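You operate a simulated robot arm through the tools that you are given. There is no shell and no other tool. Be economical: measure what you need, move in short steps, check, and stop when the job is done.

You run a simulated two-armed robot. Do the job below in one go: nothing can be reset, and whatever is moved stays where it is left.

Task
Pick up the carton marked "65" from the top of the packing table with one hand, pass it to the other hand and put it on the top of the right bench. Set down upright: carton.

It is judged by the outcome, as a careful person would: the job done as asked, and still so three seconds after it is handed in. It fails if anything else is knocked over, pushed out of place, dropped, spilled or broken.

Robot
Two 7-joint arms with two-finger parallel grippers on one trunk, on a base that drives. Base frame: it is fixed to the floor where the robot stands at the start and does not move with it; the origin is under the middle of the robot, x ahead of it, y to its left, z up. Lengths are in mm, angles in rad, forces in N, time in s.
The left shoulder is at the start at [60, 147, 529], the right one opposite. With the tool pointing down near the work surface each hand reaches from about 100 to 640 mm from the robot's upright axis, wherever it stands, measured 20 degrees to its own side. Places, roughly: top of the right bench [-2200, -1700, 800]. Payload 3.43 kg a hand.
Tool frame (each hand has its own): the origin (TCP) lies between the finger pads and is the grasp point; the fingertips stand 30 mm ahead of it; z points along the fingers, y is the line along which they close. Largest opening 94 mm; finger width 28, thickness 10; the body of the gripper, 50 by 96 mm, starts 55 mm behind the TCP.
Orientation is that of the tool frame in the base frame, as [roll, pitch, yaw] about the fixed x, y, z axes, in that order (R = Rz(yaw) Ry(pitch) Rx(roll)). With the fingers straight down and closing along the base's y, the tool's x points along the base's -x, its y along +y and its z along -z.

Tools
- The arms move only by the tool play_rows. It takes "left_steps", "right_steps" or both (then of equal length, played together; a hand with none holds still); each is a list that holds one entry, the list of rows, each a list of 7 numbers: the shift along the base's x, y, z in mm, then the turn, a rotation vector about the base's x, y, z in rad, then the opening in per cent of the stroke, from 0 (shut) to 100 (fully open). In form: [[[tx, ty, tz, rx, ry, rz, jaw], ...]]. A call has 1 to 10 rows; each row shifts and turns the commanded pose from where the row before left it. Each row takes 0.2 s and may step no farther than 50 mm and 0.15 rad from the row before; otherwise, or with a gripper value out of range, the whole call is refused. A pose out of reach is approached as far as the arm can. The call stops where the force on the tool passes 40 N (or 10 N more than at its start, if that is more) or the arm is blocked; 0.2 s more then pass. Each finger travels about 72 mm/s and halts on what it meets, pressing with about 39 N; the grip force reading is that of the motor and also rises with nothing between the fingers. The clock runs only during rows and for 0.2 s after the last one: add rows that do not move to give the fingers time. It gives the time, the measured TCP pose, the force on the tool (base axes), the opening and the grip force at its end, in the units of the frame above (readings bear some noise), with the torque about the TCP (base axes, N m) and any sound that the robot's microphone picked up.
- Cameras (640 x 400 px; columns grow to the right, rows downward): "scene" is now at [61, 7.5, 1171.9]; the picture's right is [0.08, -1.00, 0.00], its down [-0.49, -0.04, -0.87] and it looks along [0.86, 0.07, -0.50] (base axes); focal length 287 px, centre (320, 200). "left" rides on the left gripper at [76, -14, -103] in its tool frame; the picture's right is [0.18, 0.98, 0.00], its down [-0.75, 0.14, -0.64] and it looks along [-0.63, 0.12, 0.77] (tool axes); focal length 243 px, centre (320, 200). "right" rides on the right gripper at [76, 14, -102] in its tool frame; the picture's right is [-0.18, 0.98, 0.00], its down [-0.75, -0.14, -0.64] and it looks along [-0.63, -0.12, 0.77] (tool axes); focal length 243 px, centre (320, 200).
- capture(camera): a new picture of that camera. No time passes.
- lift_body(by): slides the trunk up (or, below 0, down) by that many mm; the arms and the scene camera ride with it, the base frame stays. It gives what a move gives, with no picture.
- drive_base(legs): drives the robot by 1 to 6 legs, each [ahead, left, turn to the left] in mm, mm and rad, along the robot's own axes; the way and the turn of a leg run together, so that a leg with both is an arc; at most 1500 mm and 3.142 rad a leg. The arms and the cameras ride along, it lands a little off, and it stops where it bumps. It gives what a move gives.
- pan_tilt(pan, tilt): turns the head with the scene camera to pan (to the left, within 1.501 rad either way) and tilt (down, from -0.506 to 1.204), counted from straight ahead of the robot. It gives what a move gives.
- probe_pixels(camera, pixels): for up to 12 pixels [column, row] of the newest picture of that camera ("zoom" is the newest enlarged one), the place [x, y, z] in the base frame of the surface seen there, good to about 2 mm. No time passes.
- zoom(camera, box): a new picture of the part [left, top, right, bottom] of that camera's present view, enlarged. No time passes.
- sign_off(): hands the job in; it is judged then, once.

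Work in short steps. Measure before you move; look again where a grasp or a placing could have gone wrong, and mend it. You have 80 turns and 62 pictures in all, those below and enlarged ones among them. Open the grippers and draw the arms clear of the work before you hand the job in, unless the task says otherwise; then end with one line.

The tools are called by a JSON object that holds its "method" and its "body". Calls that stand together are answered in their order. play_rows: Moves the arms, as the interface text tells. Its arguments: {"type":"object","properties":{"left_steps":{"type":"array"},"right_steps":{"type":"array"}},"required":[]} The other tools are called the same way: lift_body (by) slides the trunk up or down; drive_base (legs) drives the base; pan_tilt (pan, tilt) turns the head that bears the scene camera; capture (camera) takes a picture; probe_pixels (camera, pixels) gives the place of the surface under pixels of a picture; zoom (camera, box) takes an enlarged picture of a part of a camera's view; sign_off () hands the job in.

At the start:

```text
time: 0.0
left_ee_pos: [281.1, 135.0, 981.6]
left_ee_rot: [3.14, 0.0, 3.14]
left_wrist_force: [-0.2, -0.1, 0.1]
left_moment: [0.03, -0.01, 0.01]
left_finger_gap: 94.0
left_finger_force: 0.1
right_ee_pos: [332.3, -187.0, 980.5]
right_ee_rot: [3.141, 0.001, 3.139]
right_wrist_force: [-0.1, 0.4, -0.3]
right_moment: [0.02, 0.01, 0.04]
right_finger_gap: 94.2
right_finger_force: 0.1
trunk travel left (down, up): [-236.0, 14.0]
robot x, y, heading: [0.6, 1.8, -0.002]
head pan, tilt: [0.084, 0.52]
```

scene: 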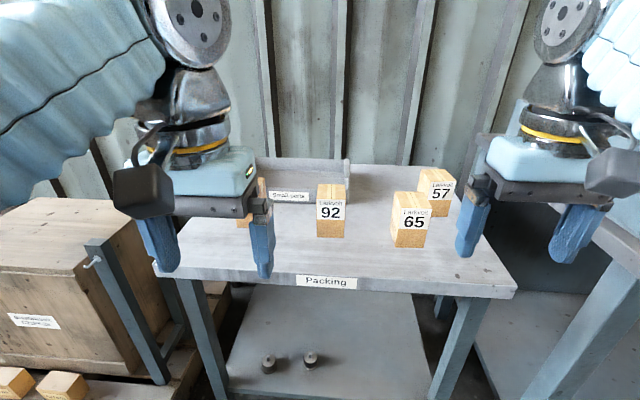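
right: 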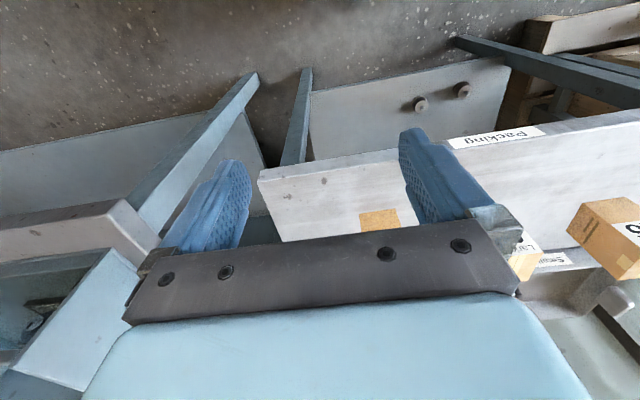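
left: 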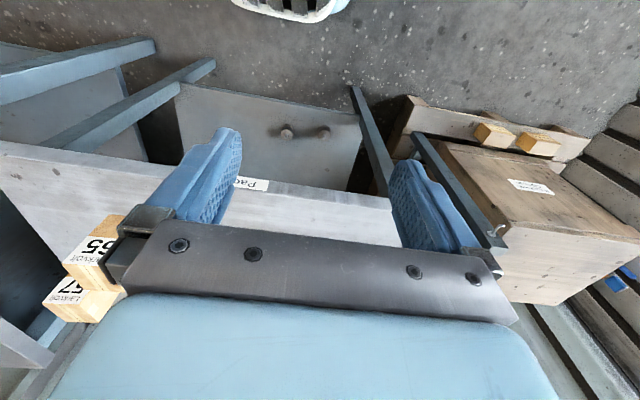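

The scene picture shows carton 65 at about (409,220), with 57 behind it at (437,192) and 92 at (331,210). I zoom in and probe them.

{"method": "zoom", "body": {"camera": "scene", "box": [300, 150, 500, 275]}}

{"method": "probe_pixels", "body": {"camera": "scene", "pixels": [[396, 194], [424, 194], [428, 206], [394, 207], [394, 243], [425, 246], [410, 222], [331, 187], [435, 172], [380, 260], [500, 282], [460, 190]]}}

```text
3.20 times, centred on (400, 212) of scene
```

zoom: 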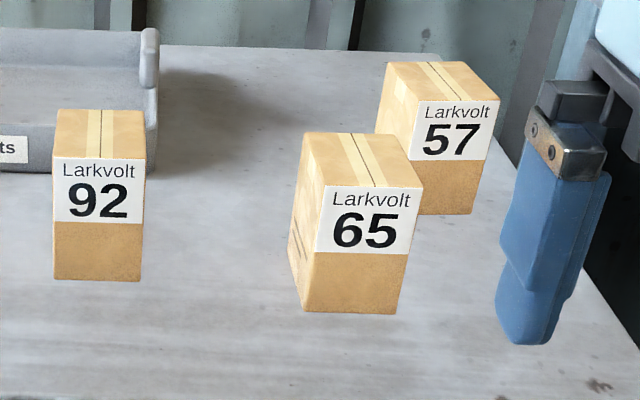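

```text
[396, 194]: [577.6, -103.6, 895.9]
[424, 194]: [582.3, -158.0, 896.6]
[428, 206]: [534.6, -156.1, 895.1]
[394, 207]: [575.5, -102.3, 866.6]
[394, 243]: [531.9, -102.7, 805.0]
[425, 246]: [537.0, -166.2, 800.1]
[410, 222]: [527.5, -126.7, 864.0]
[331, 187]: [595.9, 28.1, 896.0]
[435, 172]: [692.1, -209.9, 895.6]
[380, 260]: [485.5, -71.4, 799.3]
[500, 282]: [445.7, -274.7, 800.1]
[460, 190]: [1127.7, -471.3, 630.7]
```

Table top is at z≈800, carton top at ≈896. I probe the four top corners in the zoom for yaw and size.

{"method": "probe_pixels", "body": {"camera": "zoom", "pixels": [[306, 136], [403, 137], [420, 184], [321, 184], [312, 306], [398, 309], [363, 160], [388, 66], [433, 64], [410, 210], [472, 205], [293, 255]]}}

{"method": "pan_tilt", "body": {"pan": -1.5, "tilt": 0.5}}

{"method": "capture", "body": {"camera": "scene"}}

```text
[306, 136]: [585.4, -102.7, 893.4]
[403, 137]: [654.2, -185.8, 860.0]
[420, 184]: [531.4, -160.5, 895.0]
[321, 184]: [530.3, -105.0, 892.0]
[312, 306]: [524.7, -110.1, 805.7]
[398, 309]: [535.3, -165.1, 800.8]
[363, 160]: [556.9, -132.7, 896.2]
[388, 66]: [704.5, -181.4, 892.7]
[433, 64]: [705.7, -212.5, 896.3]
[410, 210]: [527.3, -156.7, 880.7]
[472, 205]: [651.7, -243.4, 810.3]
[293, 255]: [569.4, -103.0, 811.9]
```

```text
time: 1.7
left_ee_pos: [279.9, 136.6, 980.6]
left_ee_rot: [-3.141, 0.0, 3.141]
left_wrist_force: [-0.5, 0.1, -0.2]
left_moment: [0.03, -0.02, 0.01]
left_finger_gap: 94.0
left_finger_force: 0.0
right_ee_pos: [331.1, -187.3, 980.3]
right_ee_rot: [3.141, 0.0, 3.141]
right_wrist_force: [-0.3, -0.7, 0.4]
right_moment: [0.04, 0.0, 0.01]
right_finger_gap: 94.1
right_finger_force: 0.1
trunk travel left (down, up): [-236.0, 14.0]
robot x, y, heading: [2.0, -0.3, -0.0]
head pan, tilt: [-1.499, 0.499]
```

```text
57 pictures are left
```

scene: 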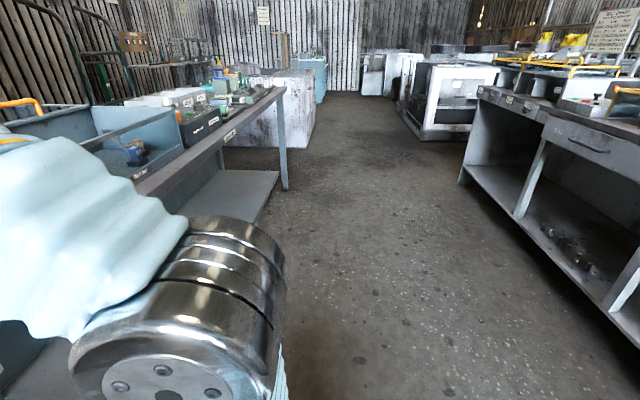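

Carton 65 is square to the base axes: x 527–587, y −103…−162, z 800–896. I'll grip it near the top from above with the right hand, set back 12 mm towards the robot, which leaves the lower part free for the left hand. First I hover the right hand above it.

{"method": "play_rows", "body": {"right_steps": [[[42.8, 10.9, 0, 0, 0, 0, 100], [42.8, 10.9, 0, 0, 0, 0, 100], [42.8, 10.9, 0, 0, 0, 0, 100], [42.8, 10.9, 0, 0, 0, 0, 100], [42.8, 10.9, 0, 0, 0, 0, 100], [0, 0, 0, 0, 0, 0, 100]]]}}

{"method": "capture", "body": {"camera": "right"}}

{"method": "pan_tilt", "body": {"pan": -0.1, "tilt": 0.55}}

{"method": "capture", "body": {"camera": "scene"}}

```text
time: 3.1
left_ee_pos: [280.5, 135.3, 980.9]
left_ee_rot: [3.141, 0.001, 3.141]
left_wrist_force: [0.2, 0.7, -0.2]
left_moment: [-0.01, 0.0, 0.02]
left_finger_gap: 93.9
left_finger_force: 0.0
right_ee_pos: [506.3, -138.2, 934.6]
right_ee_rot: [3.141, 0.004, 3.14]
right_wrist_force: [-0.6, -0.3, -0.3]
right_moment: [-0.01, 0.02, -0.02]
right_finger_gap: 93.9
right_finger_force: 0.0
right hand out of reach, approached as far as the arm can: row 2, 3, 4, 5
trunk travel left (down, up): [-236.0, 14.0]
robot x, y, heading: [1.1, 0.4, 0.003]
head pan, tilt: [-1.499, 0.499]
```

```text
56 pictures are left
```

right: 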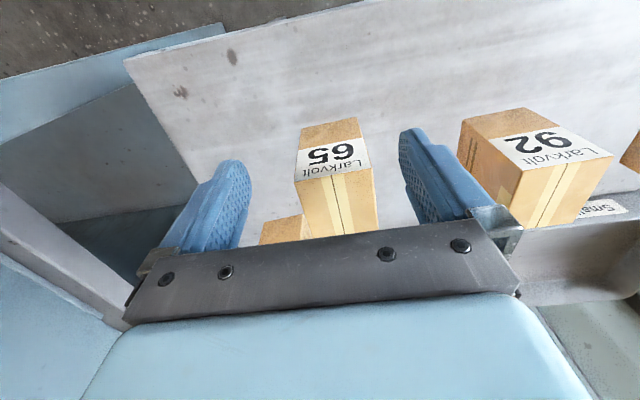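

```text
time: 4.6
left_ee_pos: [280.0, 135.9, 980.7]
left_ee_rot: [-3.14, 0.001, 3.141]
left_wrist_force: [0.2, -0.2, -1.0]
left_moment: [0.02, -0.01, 0.02]
left_finger_gap: 94.1
left_finger_force: 0.1
right_ee_pos: [505.4, -137.4, 935.2]
right_ee_rot: [3.139, 0.002, 3.141]
right_wrist_force: [0.0, 0.4, -0.3]
right_moment: [-0.01, -0.04, -0.01]
right_finger_gap: 94.3
right_finger_force: 0.0
trunk travel left (down, up): [-236.0, 14.0]
robot x, y, heading: [2.0, 0.8, -0.0]
head pan, tilt: [-0.099, 0.55]
```

```text
55 pictures are left
```

scene: 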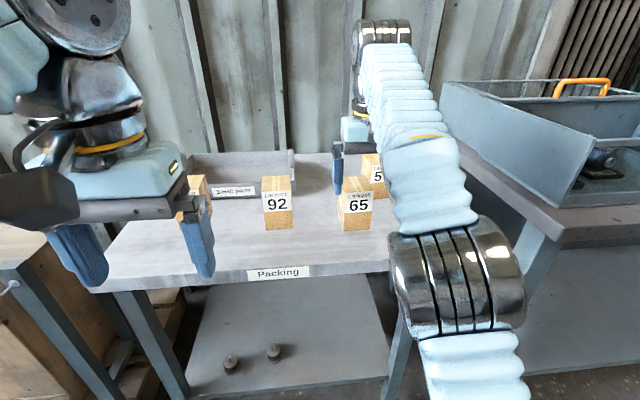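

The right hand can't reach x 545 at that height, and it stopped at (505,−138,935). I pull it back, then drive the base about 90 mm closer.

{"method": "play_rows", "body": {"right_steps": [[[-40, 0, 0, 0, 0, 0, 100], [-40, 0, 0, 0, 0, 0, 100], [-40, 0, 0, 0, 0, 0, 100], [0, 0, 0, 0, 0, 0, 100]]]}}

{"method": "drive_base", "body": {"legs": [[90, 0, 0]]}}

```text
time: 5.6
left_ee_pos: [280.1, 134.8, 980.7]
left_ee_rot: [-3.141, 0.0, -3.14]
left_wrist_force: [0.3, 0.3, 0.4]
left_moment: [-0.03, -0.03, 0.02]
left_finger_gap: 93.8
left_finger_force: 0.0
right_ee_pos: [386.3, -135.8, 935.4]
right_ee_rot: [-3.141, -0.001, 3.14]
right_wrist_force: [-0.5, -0.6, -0.6]
right_moment: [0.02, 0.03, -0.03]
right_finger_gap: 94.2
right_finger_force: 0.1
trunk travel left (down, up): [-236.0, 14.0]
robot x, y, heading: [-0.6, -2.4, -0.002]
head pan, tilt: [-0.099, 0.55]
```

```text
time: 6.7
left_ee_pos: [372.0, 135.3, 981.2]
left_ee_rot: [3.141, -0.001, 3.142]
left_wrist_force: [0.5, 0.2, 0.1]
left_moment: [0.03, -0.01, 0.05]
left_finger_gap: 94.2
left_finger_force: 0.1
right_ee_pos: [475.3, -137.0, 935.4]
right_ee_rot: [-3.141, -0.001, -3.141]
right_wrist_force: [-0.3, 0.5, 0.4]
right_moment: [0.01, 0.0, -0.01]
right_finger_gap: 94.0
right_finger_force: 0.1
trunk travel left (down, up): [-236.0, 14.0]
robot x, y, heading: [95.1, 1.2, 0.002]
head pan, tilt: [-0.099, 0.55]
```

The base is now at x≈95. I move the right hand over the carton to (545,−132.5,945) and check before going down.

{"method": "play_rows", "body": {"right_steps": [[[0, 0, 10, 0, 0, 0, 100], [35, 2, 0, 0, 0, 0, 100], [35, 2, 0, 0, 0, 0, 100], [0, 0, 0, 0, 0, 0, 100]]]}}

{"method": "capture", "body": {"camera": "right"}}

{"method": "capture", "body": {"camera": "scene"}}

```text
time: 7.7
left_ee_pos: [372.0, 135.1, 980.8]
left_ee_rot: [3.141, 0.0, 3.141]
left_wrist_force: [-0.3, 0.3, -0.6]
left_moment: [0.02, 0.01, -0.02]
left_finger_gap: 94.2
left_finger_force: 0.1
right_ee_pos: [545.9, -132.8, 944.7]
right_ee_rot: [-3.141, -0.001, -3.141]
right_wrist_force: [-0.1, 0.1, -0.5]
right_moment: [0.01, 0.03, 0.01]
right_finger_gap: 94.2
right_finger_force: 0.0
trunk travel left (down, up): [-236.0, 14.0]
robot x, y, heading: [90.4, 1.2, -0.0]
head pan, tilt: [-0.099, 0.55]
```

```text
54 pictures are left
```

right: 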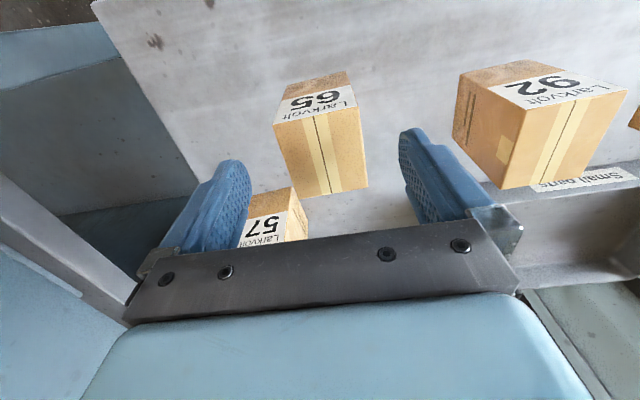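

```text
53 pictures are left
```

scene: 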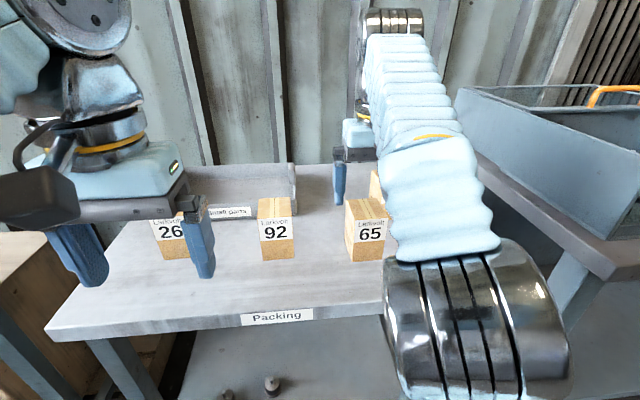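

In the right picture the carton top is centred at about (325,153), and I expected (323,160), so alignment is good. I descend 59 mm to z≈886 and close.

{"method": "play_rows", "body": {"right_steps": [[[0, 0, -20, 0, 0, 0, 100], [0, 0, -20, 0, 0, 0, 100], [0, 0, -19, 0, 0, 0, 100], [0, 0, 0, 0, 0, 0, 50], [0, 0, 0, 0, 0, 0, 50], [0, 0, 0, 0, 0, 0, 10], [0, 0, 0, 0, 0, 0, 10], [0, 0, 0, 0, 0, 0, 10]]]}}

{"method": "capture", "body": {"camera": "right"}}

```text
time: 9.5
left_ee_pos: [371.0, 134.9, 980.7]
left_ee_rot: [3.14, 0.0, 3.141]
left_wrist_force: [0.2, 0.7, 0.1]
left_moment: [0.01, 0.01, 0.02]
left_finger_gap: 93.8
left_finger_force: 0.1
right_ee_pos: [546.4, -132.4, 885.8]
right_ee_rot: [3.141, 0.001, 3.139]
right_wrist_force: [-0.2, -0.2, -0.5]
right_moment: [-0.03, 0.06, 0.01]
right_finger_gap: 62.2
right_finger_force: 39.0
trunk travel left (down, up): [-236.0, 14.0]
robot x, y, heading: [93.5, -0.5, -0.0]
head pan, tilt: [-0.099, 0.55]
```

```text
52 pictures are left
```

right: 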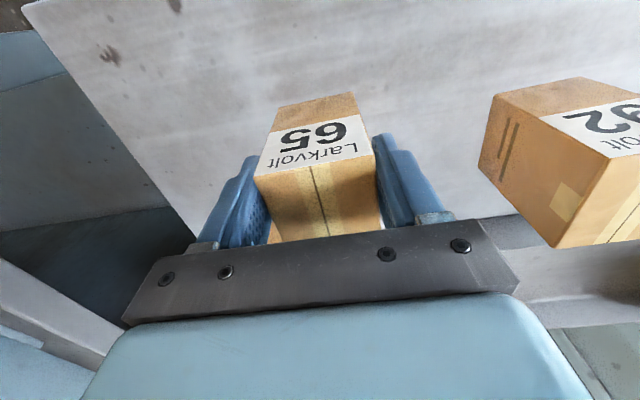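

The carton is gripped (gap 62 mm, 39 N). I lift it 70 mm straight up, then read the load.

{"method": "play_rows", "body": {"right_steps": [[[0, 0, 10, 0, 0, 0, 10], [0, 0, 20, 0, 0, 0, 10], [0, 0, 20, 0, 0, 0, 10], [0, 0, 20, 0, 0, 0, 10], [0, 0, 0, 0, 0, 0, 10]]]}}

{"method": "capture", "body": {"camera": "right"}}

{"method": "capture", "body": {"camera": "scene"}}

```text
time: 10.7
left_ee_pos: [371.7, 135.4, 980.4]
left_ee_rot: [-3.14, 0.0, 3.14]
left_wrist_force: [0.2, -0.2, 0.8]
left_moment: [-0.01, 0.03, -0.06]
left_finger_gap: 94.0
left_finger_force: 0.0
right_ee_pos: [546.2, -132.6, 956.2]
right_ee_rot: [-3.14, 0.0, 3.141]
right_wrist_force: [-0.9, -0.8, -0.2]
right_moment: [-0.01, -0.01, -0.05]
right_finger_gap: 9.6
right_finger_force: 0.2
trunk travel left (down, up): [-236.0, 14.0]
robot x, y, heading: [89.7, -1.3, 0.002]
head pan, tilt: [-0.099, 0.55]
```

```text
51 pictures are left
```

right: 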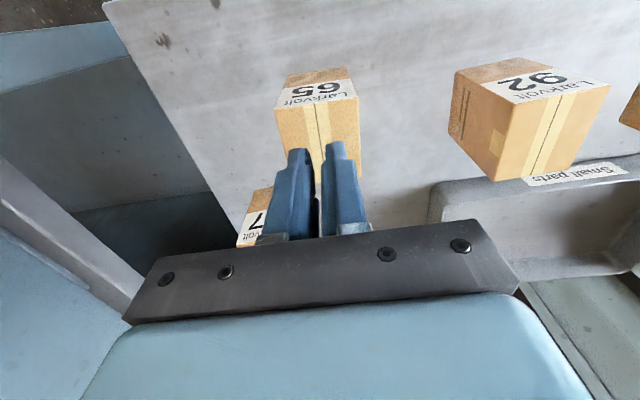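

```text
50 pictures are left
```

scene: 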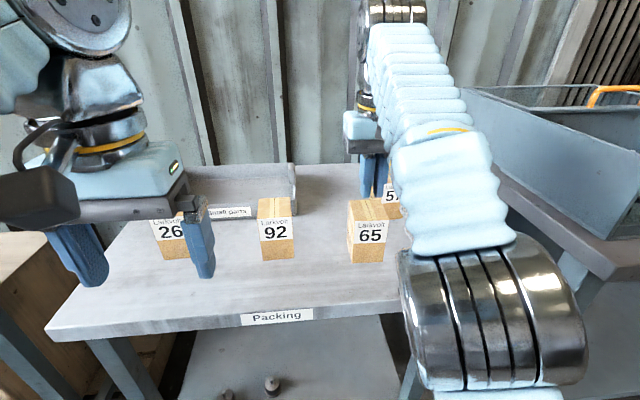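

The carton slipped out of the grip and is still standing on the table. I measure where it is now before gripping again.

{"method": "zoom", "body": {"camera": "scene", "box": [320, 180, 420, 280]}}

{"method": "probe_pixels", "body": {"camera": "right", "pixels": [[291, 77], [349, 70], [356, 95], [280, 108], [286, 152], [358, 170], [283, 97]]}}

```text
4.00 times, centred on (370, 230) of scene
```

zoom: 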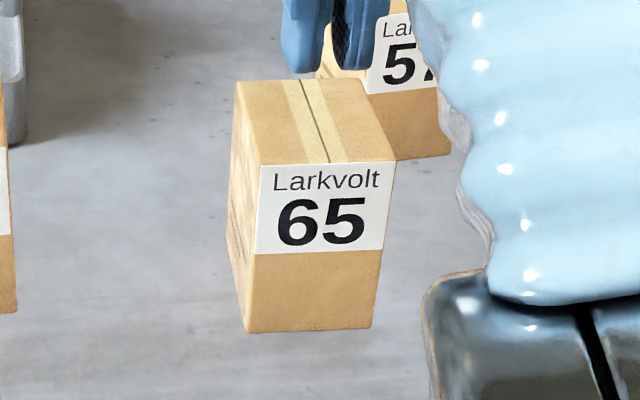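

```text
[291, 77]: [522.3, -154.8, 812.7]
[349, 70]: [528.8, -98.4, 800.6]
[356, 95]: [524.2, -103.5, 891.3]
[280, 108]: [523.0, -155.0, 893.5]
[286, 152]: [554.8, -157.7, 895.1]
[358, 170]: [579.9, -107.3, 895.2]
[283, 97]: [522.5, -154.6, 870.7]
```

The carton now spans x 523–584 and y −101…−160. I open, go lower at its centre (TCP z≈864), grip fully and test with a 10 mm lift to read the weight.

{"method": "play_rows", "body": {"right_steps": [[[0, 0, 0, 0, 0, 0, 100], [0, 0, 0, 0, 0, 0, 100], [0, 0, 0, 0, 0, 0, 100], [0, 0, 0, 0, 0, 0, 100], [8, 2, -20, 0, 0, 0, 100], [0, 0, -36, 0, 0, 0, 100], [0, 0, -36, 0, 0, 0, 100], [0, 0, 0, 0, 0, 0, 100]]]}}

{"method": "play_rows", "body": {"right_steps": [[[0, 0, 0, 0, 0, 0, 50], [0, 0, 0, 0, 0, 0, 50], [0, 0, 0, 0, 0, 0, 0], [0, 0, 0, 0, 0, 0, 0], [0, 0, 0, 0, 0, 0, 0], [0, 0, 4, 0, 0, 0, 0], [0, 0, 6, 0, 0, 0, 0], [0, 0, 0, 0, 0, 0, 0]]]}}

{"method": "capture", "body": {"camera": "right"}}

```text
time: 12.5
left_ee_pos: [372.3, 135.5, 980.4]
left_ee_rot: [-3.141, 0.0, -3.141]
left_wrist_force: [0.1, 0.1, 0.6]
left_moment: [-0.01, 0.0, 0.02]
left_finger_gap: 94.1
left_finger_force: 0.0
right_ee_pos: [555.7, -132.0, 864.1]
right_ee_rot: [3.141, 0.002, 3.141]
right_wrist_force: [0.7, -0.3, 1.0]
right_moment: [-0.01, 0.01, 0.01]
right_finger_gap: 94.0
right_finger_force: 0.1
trunk travel left (down, up): [-236.0, 14.0]
robot x, y, heading: [92.0, 1.1, 0.0]
head pan, tilt: [-0.099, 0.55]
```

```text
time: 14.3
left_ee_pos: [371.7, 135.3, 980.6]
left_ee_rot: [3.141, 0.001, 3.141]
left_wrist_force: [1.2, 0.4, 0.2]
left_moment: [0.02, -0.04, 0.01]
left_finger_gap: 93.8
left_finger_force: 0.0
right_ee_pos: [556.1, -132.2, 874.9]
right_ee_rot: [3.14, 0.0, -3.141]
right_wrist_force: [0.0, -0.1, -2.8]
right_moment: [0.04, 0.01, 0.01]
right_finger_gap: 62.1
right_finger_force: 38.9
trunk travel left (down, up): [-236.0, 14.0]
robot x, y, heading: [91.9, 0.9, 0.0]
head pan, tilt: [-0.099, 0.55]
```

```text
48 pictures are left
```

right: 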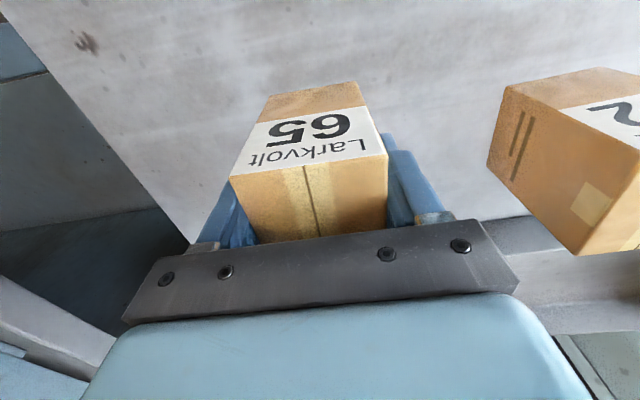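

The load reads about −2.8 N. I check whether the carton actually rose with the hand.

{"method": "probe_pixels", "body": {"camera": "right", "pixels": [[300, 200], [360, 130], [260, 130], [310, 98], [340, 93], [240, 190], [380, 165]]}}

{"method": "zoom", "body": {"camera": "scene", "box": [320, 180, 420, 280]}}

```text
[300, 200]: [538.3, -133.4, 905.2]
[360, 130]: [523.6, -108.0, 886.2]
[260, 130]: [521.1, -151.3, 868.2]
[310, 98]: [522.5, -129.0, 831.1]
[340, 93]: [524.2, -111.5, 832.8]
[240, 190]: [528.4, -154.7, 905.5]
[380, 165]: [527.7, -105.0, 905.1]
```

```text
4.00 times, centred on (370, 230) of scene
```

zoom: 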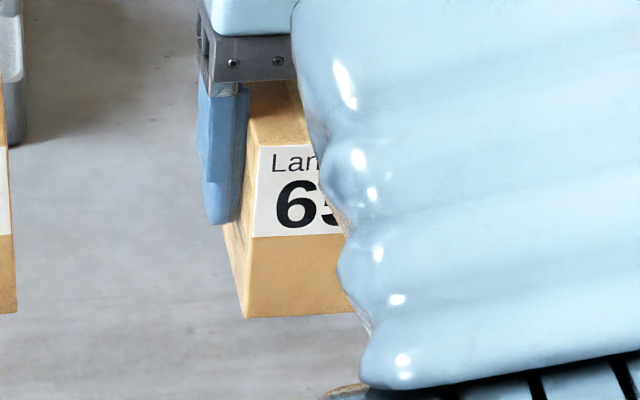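

It holds: the top is at z 905 and the carton weighs only about 0.3 kg. I lift a further 45 mm gently and recheck the grip.

{"method": "play_rows", "body": {"right_steps": [[[0, 0, 5, 0, 0, 0, 0], [0, 0, 10, 0, 0, 0, 0], [0, 0, 10, 0, 0, 0, 0], [0, 0, 10, 0, 0, 0, 0], [0, 0, 10, 0, 0, 0, 0], [0, 0, 0, 0, 0, 0, 0]]]}}

{"method": "capture", "body": {"camera": "right"}}

{"method": "probe_pixels", "body": {"camera": "right", "pixels": [[300, 200], [360, 130], [260, 130], [310, 98], [340, 93], [240, 190], [380, 165]]}}

```text
time: 15.7
left_ee_pos: [371.5, 135.2, 980.4]
left_ee_rot: [3.141, 0.001, 3.141]
left_wrist_force: [0.3, -0.5, 0.0]
left_moment: [0.0, 0.03, 0.02]
left_finger_gap: 94.2
left_finger_force: 0.1
right_ee_pos: [554.4, -132.1, 920.2]
right_ee_rot: [-3.141, 0.002, 3.141]
right_wrist_force: [0.4, 0.1, -2.4]
right_moment: [-0.01, -0.01, 0.01]
right_finger_gap: 62.0
right_finger_force: 39.2
trunk travel left (down, up): [-236.0, 14.0]
robot x, y, heading: [93.1, -0.3, -0.0]
head pan, tilt: [-0.099, 0.55]
```

```text
46 pictures are left
```

right: 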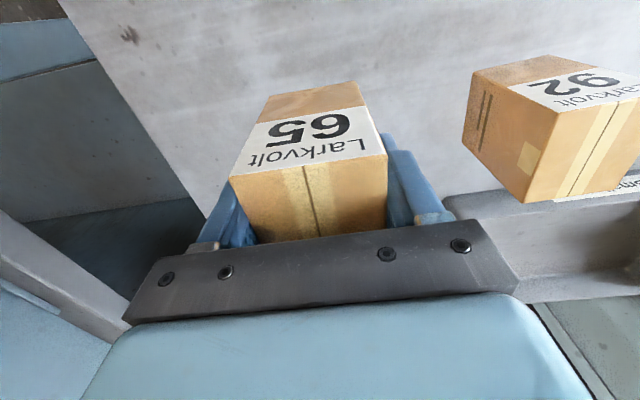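

```text
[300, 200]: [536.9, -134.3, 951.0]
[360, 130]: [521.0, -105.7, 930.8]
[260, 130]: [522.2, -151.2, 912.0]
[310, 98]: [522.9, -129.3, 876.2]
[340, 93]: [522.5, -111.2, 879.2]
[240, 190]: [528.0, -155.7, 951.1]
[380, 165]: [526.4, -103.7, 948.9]
```

The grip is firm and doesn't slip (top at 951, hand at 920). I back away from the table by 300 mm so the handover happens in free space.

{"method": "drive_base", "body": {"legs": [[-300, 0, 0]]}}

{"method": "play_rows", "body": {"left_steps": [[[-5, 20, 0, 0, 0, 0.15, 100], [-5, 20, 0, 0, 0, 0.15, 100], [-5, 20, 0, 0, 0, 0.15, 100], [0, 20, 0, 0, 0, 0.15, 100], [0, 20, 0, 0, 0, 0.15, 100], [0, 20, 0, 0, 0, 0.15, 100], [0, 20, 0, 0, 0, 0.15, 100], [0, 20, 0, 0, 0, 0.15, 100], [0, 20, 0, 0, 0, 0.15, 100], [0, 0, 0, 0, 0, 0.15, 100]]]}}

```text
time: 17.7
left_ee_pos: [75.9, 135.8, 980.6]
left_ee_rot: [-3.14, 0.0, 3.138]
left_wrist_force: [0.3, 1.0, 0.4]
left_moment: [-0.01, 0.03, 0.0]
left_finger_gap: 94.0
left_finger_force: 0.2
right_ee_pos: [257.2, -130.9, 919.5]
right_ee_rot: [3.141, -0.001, 3.139]
right_wrist_force: [-0.2, -0.5, -1.9]
right_moment: [-0.04, 0.04, 0.0]
right_finger_gap: 62.0
right_finger_force: 38.7
trunk travel left (down, up): [-236.0, 14.0]
robot x, y, heading: [-206.2, -1.4, -0.003]
head pan, tilt: [-0.099, 0.55]
```

```text
time: 19.9
left_ee_pos: [60.5, 315.6, 981.5]
left_ee_rot: [-3.142, 0.0, -1.641]
left_wrist_force: [-0.3, -0.1, 0.1]
left_moment: [-0.03, -0.02, 0.03]
left_finger_gap: 94.1
left_finger_force: 0.1
right_ee_pos: [256.8, -130.3, 920.0]
right_ee_rot: [-3.142, -0.001, 3.14]
right_wrist_force: [0.2, 0.7, -2.4]
right_moment: [0.01, -0.01, -0.01]
right_finger_gap: 62.1
right_finger_force: 39.0
trunk travel left (down, up): [-236.0, 14.0]
robot x, y, heading: [-202.9, -2.4, -0.002]
head pan, tilt: [-0.099, 0.55]
```

Yaw +90° is reachable. Now I tilt the left hand about x so the fingers point to the right, camera side up.

{"method": "play_rows", "body": {"left_steps": [[[15, 0, 0, 0, 0, 0.07, 100], [15, 0, 0, -0.15, 0, 0, 100], [15, 0, 0, -0.15, 0, 0, 100], [15, 0, 0, -0.15, 0, 0, 100], [15, 0, 0, -0.15, 0, 0, 100], [15, 0, 0, -0.15, 0, 0, 100], [15, 0, 0, -0.15, 0, 0, 100], [15, 0, 0, -0.15, 0, 0, 100], [15, 0, 0, -0.15, 0, 0, 100], [15, 0, 0, -0.12, 0, 0, 100]]]}}

{"method": "capture", "body": {"camera": "scene"}}

```text
time: 22.1
left_ee_pos: [227.6, 311.7, 969.1]
left_ee_rot: [-3.127, -1.322, -1.585]
left_wrist_force: [0.2, -0.3, 0.4]
left_moment: [0.0, -0.03, -0.01]
left_finger_gap: 94.1
left_finger_force: 0.0
left hand out of reach, approached as far as the arm can: row 2, 6
right_ee_pos: [257.7, -131.0, 920.1]
right_ee_rot: [3.14, -0.002, 3.139]
right_wrist_force: [0.1, -0.7, -2.5]
right_moment: [0.04, 0.01, -0.03]
right_finger_gap: 62.1
right_finger_force: 38.6
trunk travel left (down, up): [-236.0, 14.0]
robot x, y, heading: [-205.0, -0.2, -0.005]
head pan, tilt: [-0.099, 0.55]
```

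```text
45 pictures are left
```

scene: 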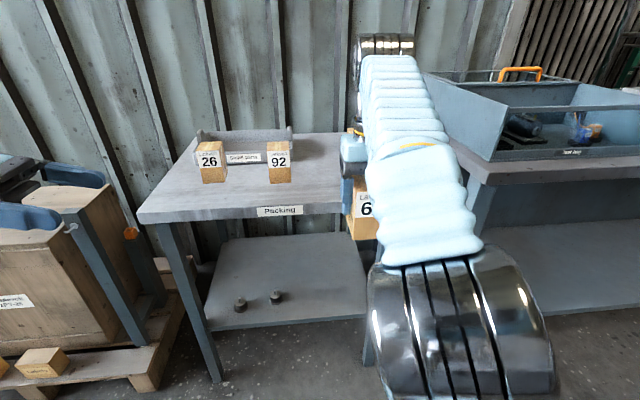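

The left hand points right with about 14° of down-tilt. I bring the carton 100 mm left with the right hand while the left moves to a standoff at the carton's x and z.

{"method": "play_rows", "body": {"right_steps": [[[0, 20, 0, 0, 0, 0, 0], [0, 20, 0, 0, 0, 0, 0], [0, 20, 0, 0, 0, 0, 0], [0, 20, 0, 0, 0, 0, 0], [0, 20, 0, 0, 0, 0, 0], [0, 0, 0, 0, 0, 0, 0]]], "left_steps": [[[6, -30, -16, -0.06, 0, 0.0, 100], [6, -30, -16, 0, 0, 0, 100], [6, -30, -16, 0, 0, 0, 100], [5, -30, -16, 0, 0, 0, 100], [5, -30, -16, 0, 0, 0, 100], [0, 0, 0, 0, 0, 0, 100]]]}}

{"method": "pan_tilt", "body": {"pan": 0.05, "tilt": 0.6}}

{"method": "capture", "body": {"camera": "scene"}}

{"method": "capture", "body": {"camera": "left"}}

```text
time: 23.5
left_ee_pos: [254.9, 162.9, 886.7]
left_ee_rot: [-3.124, -1.379, -1.589]
left_wrist_force: [0.4, -0.7, 0.1]
left_moment: [0.02, -0.01, 0.0]
left_finger_gap: 94.2
left_finger_force: 0.0
right_ee_pos: [256.9, -31.4, 919.5]
right_ee_rot: [3.141, 0.002, 3.139]
right_wrist_force: [0.5, 0.5, -2.1]
right_moment: [0.01, -0.01, 0.0]
right_finger_gap: 62.2
right_finger_force: 39.2
trunk travel left (down, up): [-236.0, 14.0]
robot x, y, heading: [-206.7, -0.2, -0.0]
head pan, tilt: [-0.099, 0.55]
```

```text
time: 24.2
left_ee_pos: [254.9, 163.2, 887.4]
left_ee_rot: [-3.123, -1.381, -1.588]
left_wrist_force: [-0.2, -0.4, -0.2]
left_moment: [-0.02, -0.01, -0.01]
left_finger_gap: 94.2
left_finger_force: 0.1
right_ee_pos: [256.6, -30.2, 918.4]
right_ee_rot: [-3.141, 0.001, 3.141]
right_wrist_force: [-0.3, 0.8, -1.8]
right_moment: [-0.01, 0.0, 0.01]
right_finger_gap: 62.0
right_finger_force: 38.9
trunk travel left (down, up): [-236.0, 14.0]
robot x, y, heading: [-204.9, 2.7, 0.001]
head pan, tilt: [0.051, 0.6]
```

```text
44 pictures are left
```

scene: 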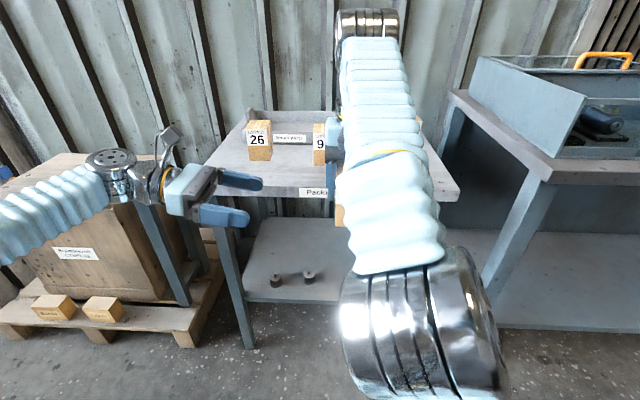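

```text
43 pictures are left
```

left: 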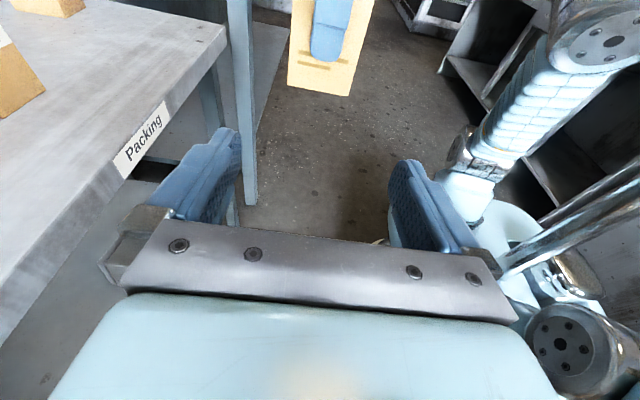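

The left camera shows the carton with the right finger on its near face at (330,40). I probe it to verify height and x before closing in.

{"method": "probe_pixels", "body": {"camera": "left", "pixels": [[296, 60], [360, 60], [325, 85], [330, 55], [296, 20], [368, 10]]}}

{"method": "play_rows", "body": {"left_steps": [[[0, -30, 0, 0, 0, 0.0, 100], [0, -30, 0, 0, 0, 0, 100], [0, -30, 0, 0, 0, 0, 100], [0, -20, 0, 0, 0, 0, 100], [0, 0, 0, 0, 0, 0, 100]]]}}

{"method": "capture", "body": {"camera": "left"}}

{"method": "capture", "body": {"camera": "right"}}

```text
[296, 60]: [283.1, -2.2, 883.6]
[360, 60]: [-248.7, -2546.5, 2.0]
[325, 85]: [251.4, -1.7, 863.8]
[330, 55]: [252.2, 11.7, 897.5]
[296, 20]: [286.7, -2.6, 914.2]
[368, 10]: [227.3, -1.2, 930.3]
```

```text
time: 25.4
left_ee_pos: [253.5, 51.7, 888.0]
left_ee_rot: [-3.127, -1.378, -1.585]
left_wrist_force: [0.4, 0.2, 0.0]
left_moment: [0.03, -0.01, 0.03]
left_finger_gap: 94.1
left_finger_force: 0.0
right_ee_pos: [256.6, -32.0, 920.1]
right_ee_rot: [-3.141, 0.0, 3.14]
right_wrist_force: [0.5, -0.2, -1.5]
right_moment: [0.02, -0.02, -0.03]
right_finger_gap: 62.2
right_finger_force: 38.9
trunk travel left (down, up): [-236.0, 14.0]
robot x, y, heading: [-205.7, 2.0, -0.005]
head pan, tilt: [0.051, 0.6]
```

```text
42 pictures are left
```

left: 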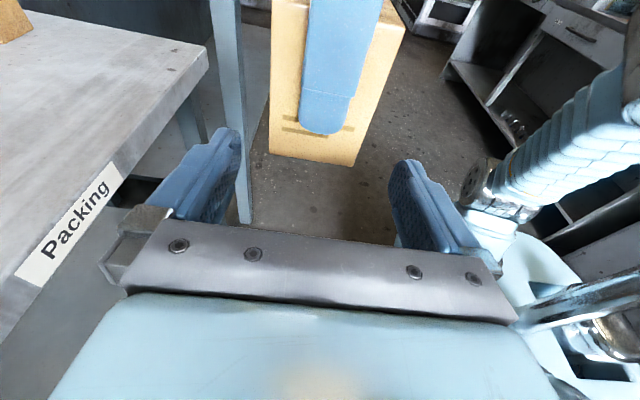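

```text
41 pictures are left
```

right: 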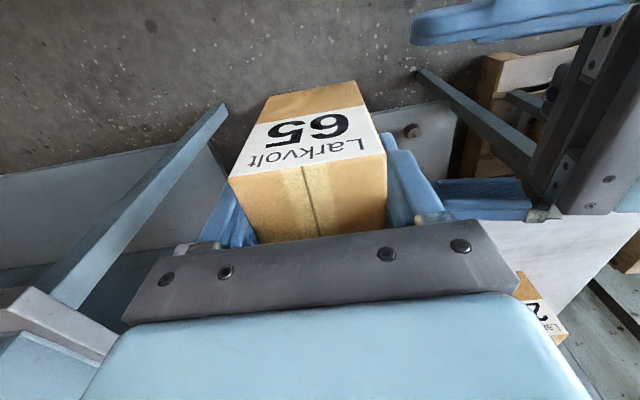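

The carton face spans x≈226–287, so its centre is about 256; the left hand is at 253.5. I shift +2 in x and advance 68 mm in small steps.

{"method": "play_rows", "body": {"left_steps": [[[2, -18, 0, 0, 0, 0.0, 100], [0, -18, 0, 0, 0, 0, 100], [0, -16, 0, 0, 0, 0, 100], [0, -16, 0, 0, 0, 0, 100], [0, 0, 0, 0, 0, 0, 100]]]}}

{"method": "capture", "body": {"camera": "left"}}

{"method": "capture", "body": {"camera": "right"}}

```text
time: 26.6
left_ee_pos: [257.4, 17.2, 888.4]
left_ee_rot: [-3.117, -1.382, -1.591]
left_wrist_force: [-0.4, 0.4, 0.8]
left_moment: [0.0, -0.02, -0.01]
left_finger_gap: 93.9
left_finger_force: 0.0
left hand out of reach, approached as far as the arm can: row 3, 4
right_ee_pos: [257.7, -31.3, 919.6]
right_ee_rot: [3.141, -0.001, 3.14]
right_wrist_force: [-0.7, -0.5, -1.9]
right_moment: [-0.02, 0.0, 0.01]
right_finger_gap: 62.1
right_finger_force: 38.2
trunk travel left (down, up): [-236.0, 14.0]
robot x, y, heading: [-201.8, 1.5, -0.002]
head pan, tilt: [0.051, 0.6]
```

```text
40 pictures are left
```

left: 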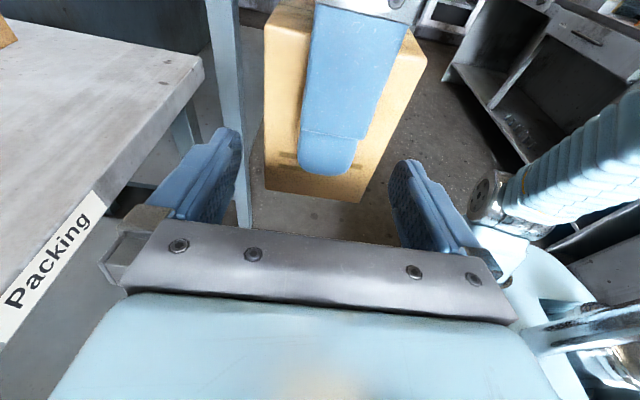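

```text
39 pictures are left
```

right: 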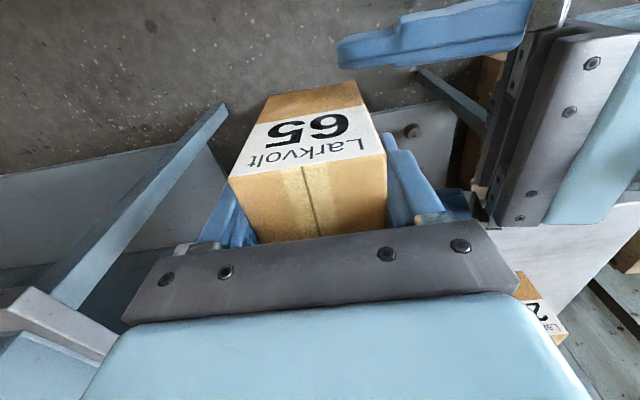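

The left hand reaches its limit at y≈17, so I bring the carton to it instead. The right hand moves +36 mm in y in small steps.

{"method": "play_rows", "body": {"right_steps": [[[0, 12, 0, 0, 0, 0, 0], [0, 12, 0, 0, 0, 0, 0], [0, 6, 0, 0, 0, 0, 0], [0, 6, 0, 0, 0, 0, 0], [0, 0, 0, 0, 0, 0, 0]]]}}

{"method": "capture", "body": {"camera": "left"}}

{"method": "capture", "body": {"camera": "right"}}

```text
time: 27.8
left_ee_pos: [256.8, 17.6, 888.6]
left_ee_rot: [-3.119, -1.381, -1.592]
left_wrist_force: [0.1, 0.4, 0.1]
left_moment: [-0.03, 0.01, -0.01]
left_finger_gap: 94.0
left_finger_force: 0.0
right_ee_pos: [256.1, 4.8, 920.0]
right_ee_rot: [3.14, 0.001, 3.14]
right_wrist_force: [0.6, -0.1, -1.9]
right_moment: [0.04, 0.02, -0.02]
right_finger_gap: 62.0
right_finger_force: 39.2
trunk travel left (down, up): [-236.0, 14.0]
robot x, y, heading: [-207.3, 1.8, -0.0]
head pan, tilt: [0.051, 0.6]
```

```text
38 pictures are left
```

left: 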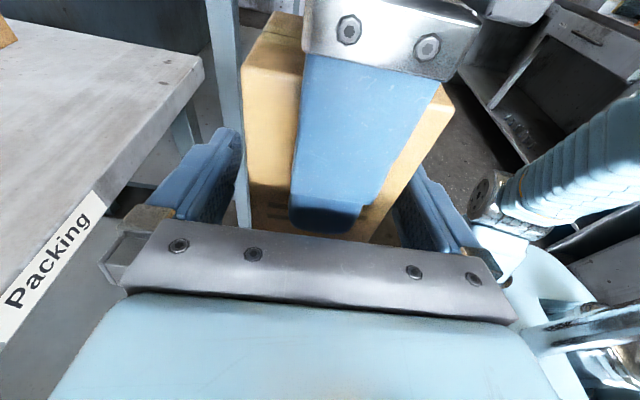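

```text
37 pictures are left
```

right: 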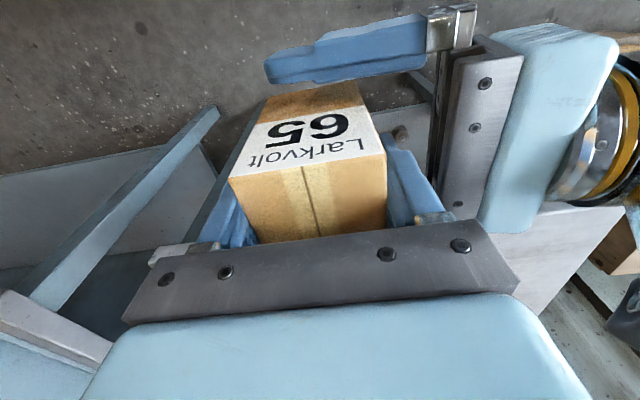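

The carton sits between the left fingers with no contact yet. I close the left gripper.

{"method": "play_rows", "body": {"left_steps": [[[0, 0, 0, 0, 0, 0, 75], [0, 0, 0, 0, 0, 0, 60], [0, 0, 0, 0, 0, 0, 0], [0, 0, 0, 0, 0, 0, 0], [0, 0, 0, 0, 0, 0, 0], [0, 0, 0, 0, 0, 0, 0]]]}}

{"method": "capture", "body": {"camera": "right"}}

```text
time: 29.2
left_ee_pos: [256.2, 19.6, 887.3]
left_ee_rot: [-3.119, -1.381, -1.59]
left_wrist_force: [4.1, -0.8, -0.1]
left_moment: [-0.01, 0.22, -0.1]
left_finger_gap: 70.1
left_finger_force: 38.4
right_ee_pos: [257.1, 5.0, 919.5]
right_ee_rot: [-3.141, 0.001, 3.137]
right_wrist_force: [-4.3, 1.3, -2.2]
right_moment: [0.04, -0.08, 0.11]
right_finger_gap: 62.2
right_finger_force: 39.4
trunk travel left (down, up): [-236.0, 14.0]
robot x, y, heading: [-206.5, 3.2, 0.001]
head pan, tilt: [0.051, 0.6]
```

```text
36 pictures are left
```

right: 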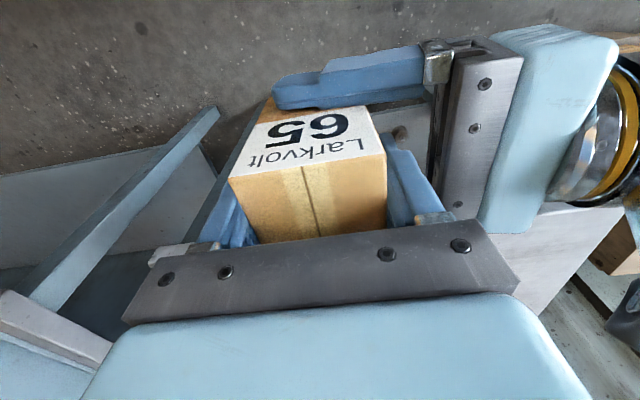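

The left gap reads 70 mm at 38 N, a bit more than the 62 mm I expected. I look closer before trusting this grip.

{"method": "capture", "body": {"camera": "left"}}

{"method": "probe_pixels", "body": {"camera": "right", "pixels": [[235, 190], [380, 165], [262, 232], [378, 222], [300, 200], [355, 85], [272, 100], [330, 85], [330, 105]]}}

{"method": "capture", "body": {"camera": "scene"}}

```text
35 pictures are left
```

left: 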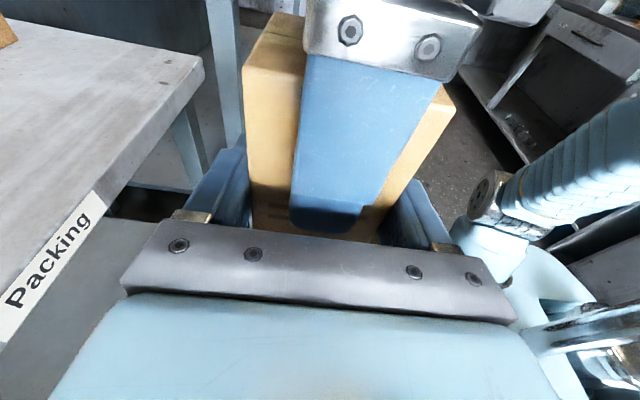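

```text
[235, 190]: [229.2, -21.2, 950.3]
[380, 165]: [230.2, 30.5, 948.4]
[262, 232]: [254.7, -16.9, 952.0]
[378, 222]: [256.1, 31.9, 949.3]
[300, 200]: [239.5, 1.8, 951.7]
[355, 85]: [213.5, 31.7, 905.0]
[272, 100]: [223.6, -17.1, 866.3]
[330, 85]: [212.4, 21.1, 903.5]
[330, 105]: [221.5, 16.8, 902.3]
```

```text
34 pictures are left
```

scene: 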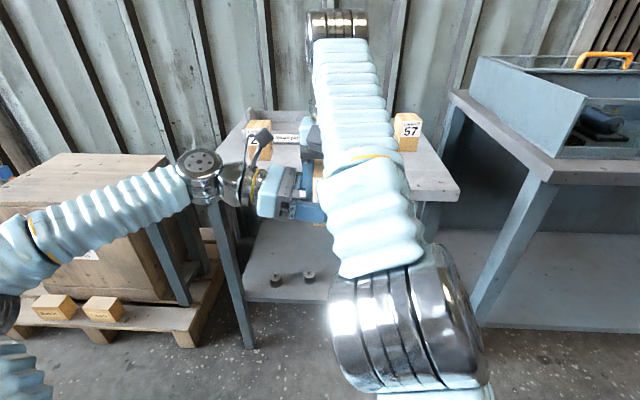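

The probes put the front face at x≈223, so the carton is about 62 × 70 mm and the left grip is sound. I open the right hand only to 70 %, so I can re-close, and check that the left carries it.

{"method": "play_rows", "body": {"right_steps": [[[0, 0, 0, 0, 0, 0, 70], [0, 0, 0, 0, 0, 0, 70], [0, 0, 0, 0, 0, 0, 70]]], "left_steps": [[[0, 0, 0, 0, 0, 0, 0], [0, 0, 0, 0, 0, 0, 0], [0, 0, 0, 0, 0, 0, 0]]]}}

{"method": "capture", "body": {"camera": "right"}}

{"method": "probe_pixels", "body": {"camera": "right", "pixels": [[235, 190], [380, 165], [262, 232], [378, 222], [300, 200], [272, 100]]}}

```text
time: 30.0
left_ee_pos: [255.7, 18.2, 888.3]
left_ee_rot: [-3.118, -1.382, -1.592]
left_wrist_force: [0.6, 0.6, -0.2]
left_moment: [0.07, 0.0, 0.02]
left_finger_gap: 69.8
left_finger_force: 39.1
right_ee_pos: [256.7, 6.1, 919.5]
right_ee_rot: [-3.141, 0.001, 3.142]
right_wrist_force: [-0.3, -0.3, -0.4]
right_moment: [-0.02, -0.01, 0.03]
right_finger_gap: 65.8
right_finger_force: 0.1
trunk travel left (down, up): [-236.0, 14.0]
robot x, y, heading: [-208.9, 0.5, -0.001]
head pan, tilt: [0.051, 0.6]
```

```text
33 pictures are left
```

right: 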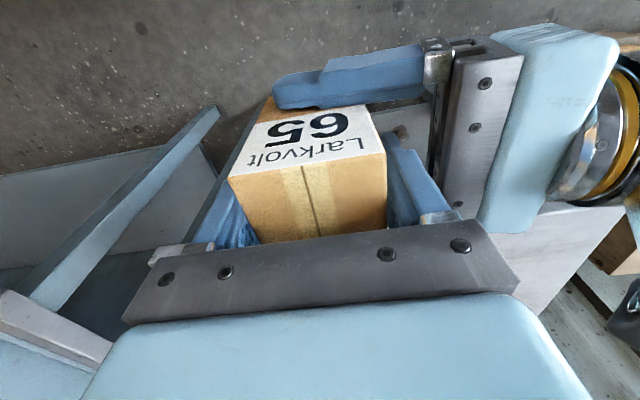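

```text
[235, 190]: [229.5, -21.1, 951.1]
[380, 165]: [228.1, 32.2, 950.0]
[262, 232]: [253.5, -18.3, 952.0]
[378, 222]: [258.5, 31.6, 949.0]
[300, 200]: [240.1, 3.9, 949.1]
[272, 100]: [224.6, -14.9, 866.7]
```

The carton stays put, though the left force reading is unclear. I open the right a little more (80 %) and ease it up 15 mm, watching the carton.

{"method": "play_rows", "body": {"right_steps": [[[0, 0, 0, 0, 0, 0, 80], [0, 0, 0, 0, 0, 0, 80], [0, 0, 5, 0, 0, 0, 80], [0, 0, 10, 0, 0, 0, 80], [0, 0, 0, 0, 0, 0, 80]]]}}

{"method": "capture", "body": {"camera": "right"}}

{"method": "probe_pixels", "body": {"camera": "right", "pixels": [[240, 180], [370, 155], [270, 225], [375, 210], [300, 195], [275, 95]]}}

```text
time: 31.2
left_ee_pos: [258.0, 17.5, 887.3]
left_ee_rot: [-3.117, -1.382, -1.593]
left_wrist_force: [1.0, -0.4, -0.2]
left_moment: [0.03, 0.0, 0.0]
left_finger_gap: 70.1
left_finger_force: 38.9
right_ee_pos: [258.1, 5.9, 927.6]
right_ee_rot: [-3.137, -0.011, 3.138]
right_wrist_force: [0.4, -0.2, -0.4]
right_moment: [0.0, -0.03, 0.02]
right_finger_gap: 75.2
right_finger_force: 0.1
right hand out of reach, approached as far as the arm can: row 4
trunk travel left (down, up): [-236.0, 14.0]
robot x, y, heading: [-206.2, -0.5, -0.003]
head pan, tilt: [0.051, 0.6]
```

```text
32 pictures are left
```

right: 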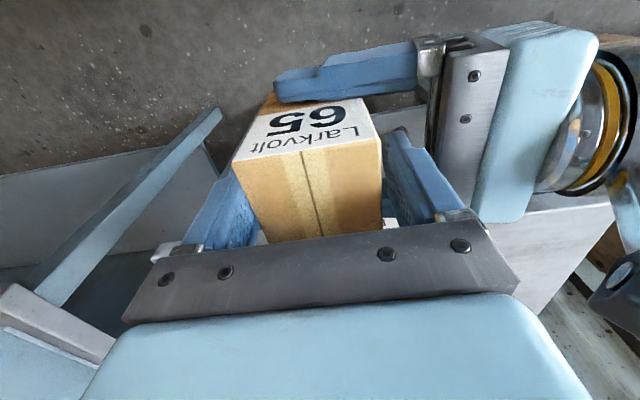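

```text
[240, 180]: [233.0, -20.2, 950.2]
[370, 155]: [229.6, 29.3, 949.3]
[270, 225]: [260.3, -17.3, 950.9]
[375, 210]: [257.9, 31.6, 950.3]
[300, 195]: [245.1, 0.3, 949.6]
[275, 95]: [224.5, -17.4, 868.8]
```

The left hand holds the carton steady (top at 950). The right can't rise further here, so I lower the left hand to free the carton from the right fingers.

{"method": "play_rows", "body": {"left_steps": [[[0, 0, -8, 0, 0, 0, 0], [0, 0, -8, 0, 0, 0, 0], [0, 0, -8, 0, 0, 0, 0], [0, 0, 0, 0, 0, 0, 0]]]}}

{"method": "capture", "body": {"camera": "right"}}

```text
time: 32.2
left_ee_pos: [256.7, 17.6, 863.2]
left_ee_rot: [-3.123, -1.38, -1.588]
left_wrist_force: [0.6, -0.6, 0.2]
left_moment: [0.03, 0.0, -0.04]
left_finger_gap: 70.1
left_finger_force: 39.6
right_ee_pos: [256.0, 5.5, 926.3]
right_ee_rot: [-3.137, -0.01, -3.141]
right_wrist_force: [-0.2, -0.3, 0.4]
right_moment: [-0.02, -0.01, 0.02]
right_finger_gap: 75.1
right_finger_force: 0.1
trunk travel left (down, up): [-236.0, 14.0]
robot x, y, heading: [-210.4, 0.5, 0.001]
head pan, tilt: [0.051, 0.6]
```

```text
31 pictures are left
```

right: 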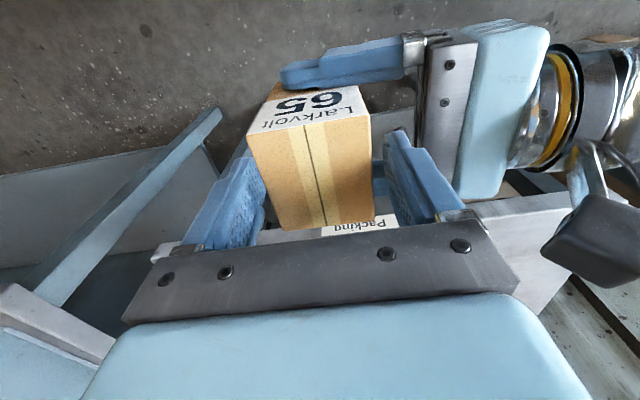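

The carton follows the left hand cleanly. I lower it another 45 mm to clear the right fingertips (z≈896).

{"method": "play_rows", "body": {"left_steps": [[[0, 0, -9, 0, 0, 0, 0], [0, 0, -12, 0, 0, 0, 0], [0, 0, -12, 0, 0, 0, 0], [0, 0, -12, 0, 0, 0, 0], [0, 0, 0, 0, 0, 0, 0]]]}}

{"method": "capture", "body": {"camera": "right"}}

{"method": "probe_pixels", "body": {"camera": "right", "pixels": [[300, 120], [340, 110], [310, 150], [350, 150], [320, 90]]}}

```text
time: 33.4
left_ee_pos: [257.3, 18.1, 819.0]
left_ee_rot: [-3.127, -1.38, -1.587]
left_wrist_force: [0.2, -0.4, 0.7]
left_moment: [0.01, -0.02, -0.03]
left_finger_gap: 69.8
left_finger_force: 38.6
right_ee_pos: [257.9, 6.2, 928.2]
right_ee_rot: [-3.137, -0.012, -3.141]
right_wrist_force: [-0.5, 0.2, -0.6]
right_moment: [0.0, 0.0, 0.0]
right_finger_gap: 75.3
right_finger_force: 0.1
trunk travel left (down, up): [-236.0, 14.0]
robot x, y, heading: [-206.2, -3.2, -0.001]
head pan, tilt: [0.051, 0.6]
```

```text
30 pictures are left
```

right: 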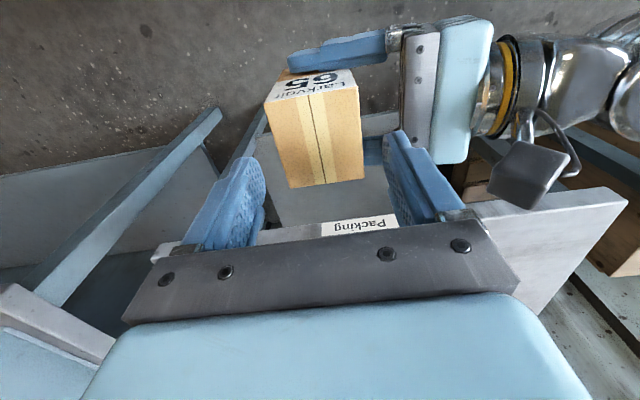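

```text
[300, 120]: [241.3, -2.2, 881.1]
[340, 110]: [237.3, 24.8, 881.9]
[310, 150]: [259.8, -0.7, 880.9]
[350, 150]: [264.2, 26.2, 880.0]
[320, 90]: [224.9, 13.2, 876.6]
```

The carton top is at 881 and the right tips at 898, so they are clear. I retract the right hand towards its own side and back, closing it somewhat.

{"method": "play_rows", "body": {"right_steps": [[[0, -35, 0, 0, 0, 0, 80], [0, -35, 0, 0, 0, 0, 80], [-20, -35, 0, 0, 0, 0, 80], [-40, -35, 0, 0, 0, 0, 80], [-40, -30, 10, 0, 0, 0, 80], [-40, -20, 10, 0, 0, 0, 60], [-30, 0, 10, 0, 0, 0, 60]]]}}

{"method": "pan_tilt", "body": {"pan": -1.5, "tilt": 0.35}}

{"method": "capture", "body": {"camera": "left"}}

```text
refused: row 4 steps farther than a row can; nothing moved
```

```text
time: 35.1
left_ee_pos: [257.1, 17.1, 817.9]
left_ee_rot: [-3.123, -1.378, -1.588]
left_wrist_force: [0.2, 0.4, -0.2]
left_moment: [0.01, 0.02, -0.02]
left_finger_gap: 70.1
left_finger_force: 38.8
right_ee_pos: [257.9, 5.3, 927.5]
right_ee_rot: [-3.138, -0.009, -3.141]
right_wrist_force: [0.7, 0.1, -0.7]
right_moment: [0.02, -0.02, -0.01]
right_finger_gap: 75.2
right_finger_force: 0.0
trunk travel left (down, up): [-236.0, 14.0]
robot x, y, heading: [-206.3, 1.6, 0.005]
head pan, tilt: [-1.499, 0.351]
```

```text
29 pictures are left
```

left: 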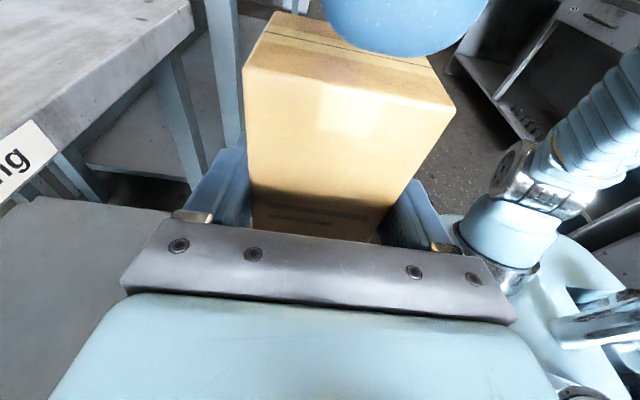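

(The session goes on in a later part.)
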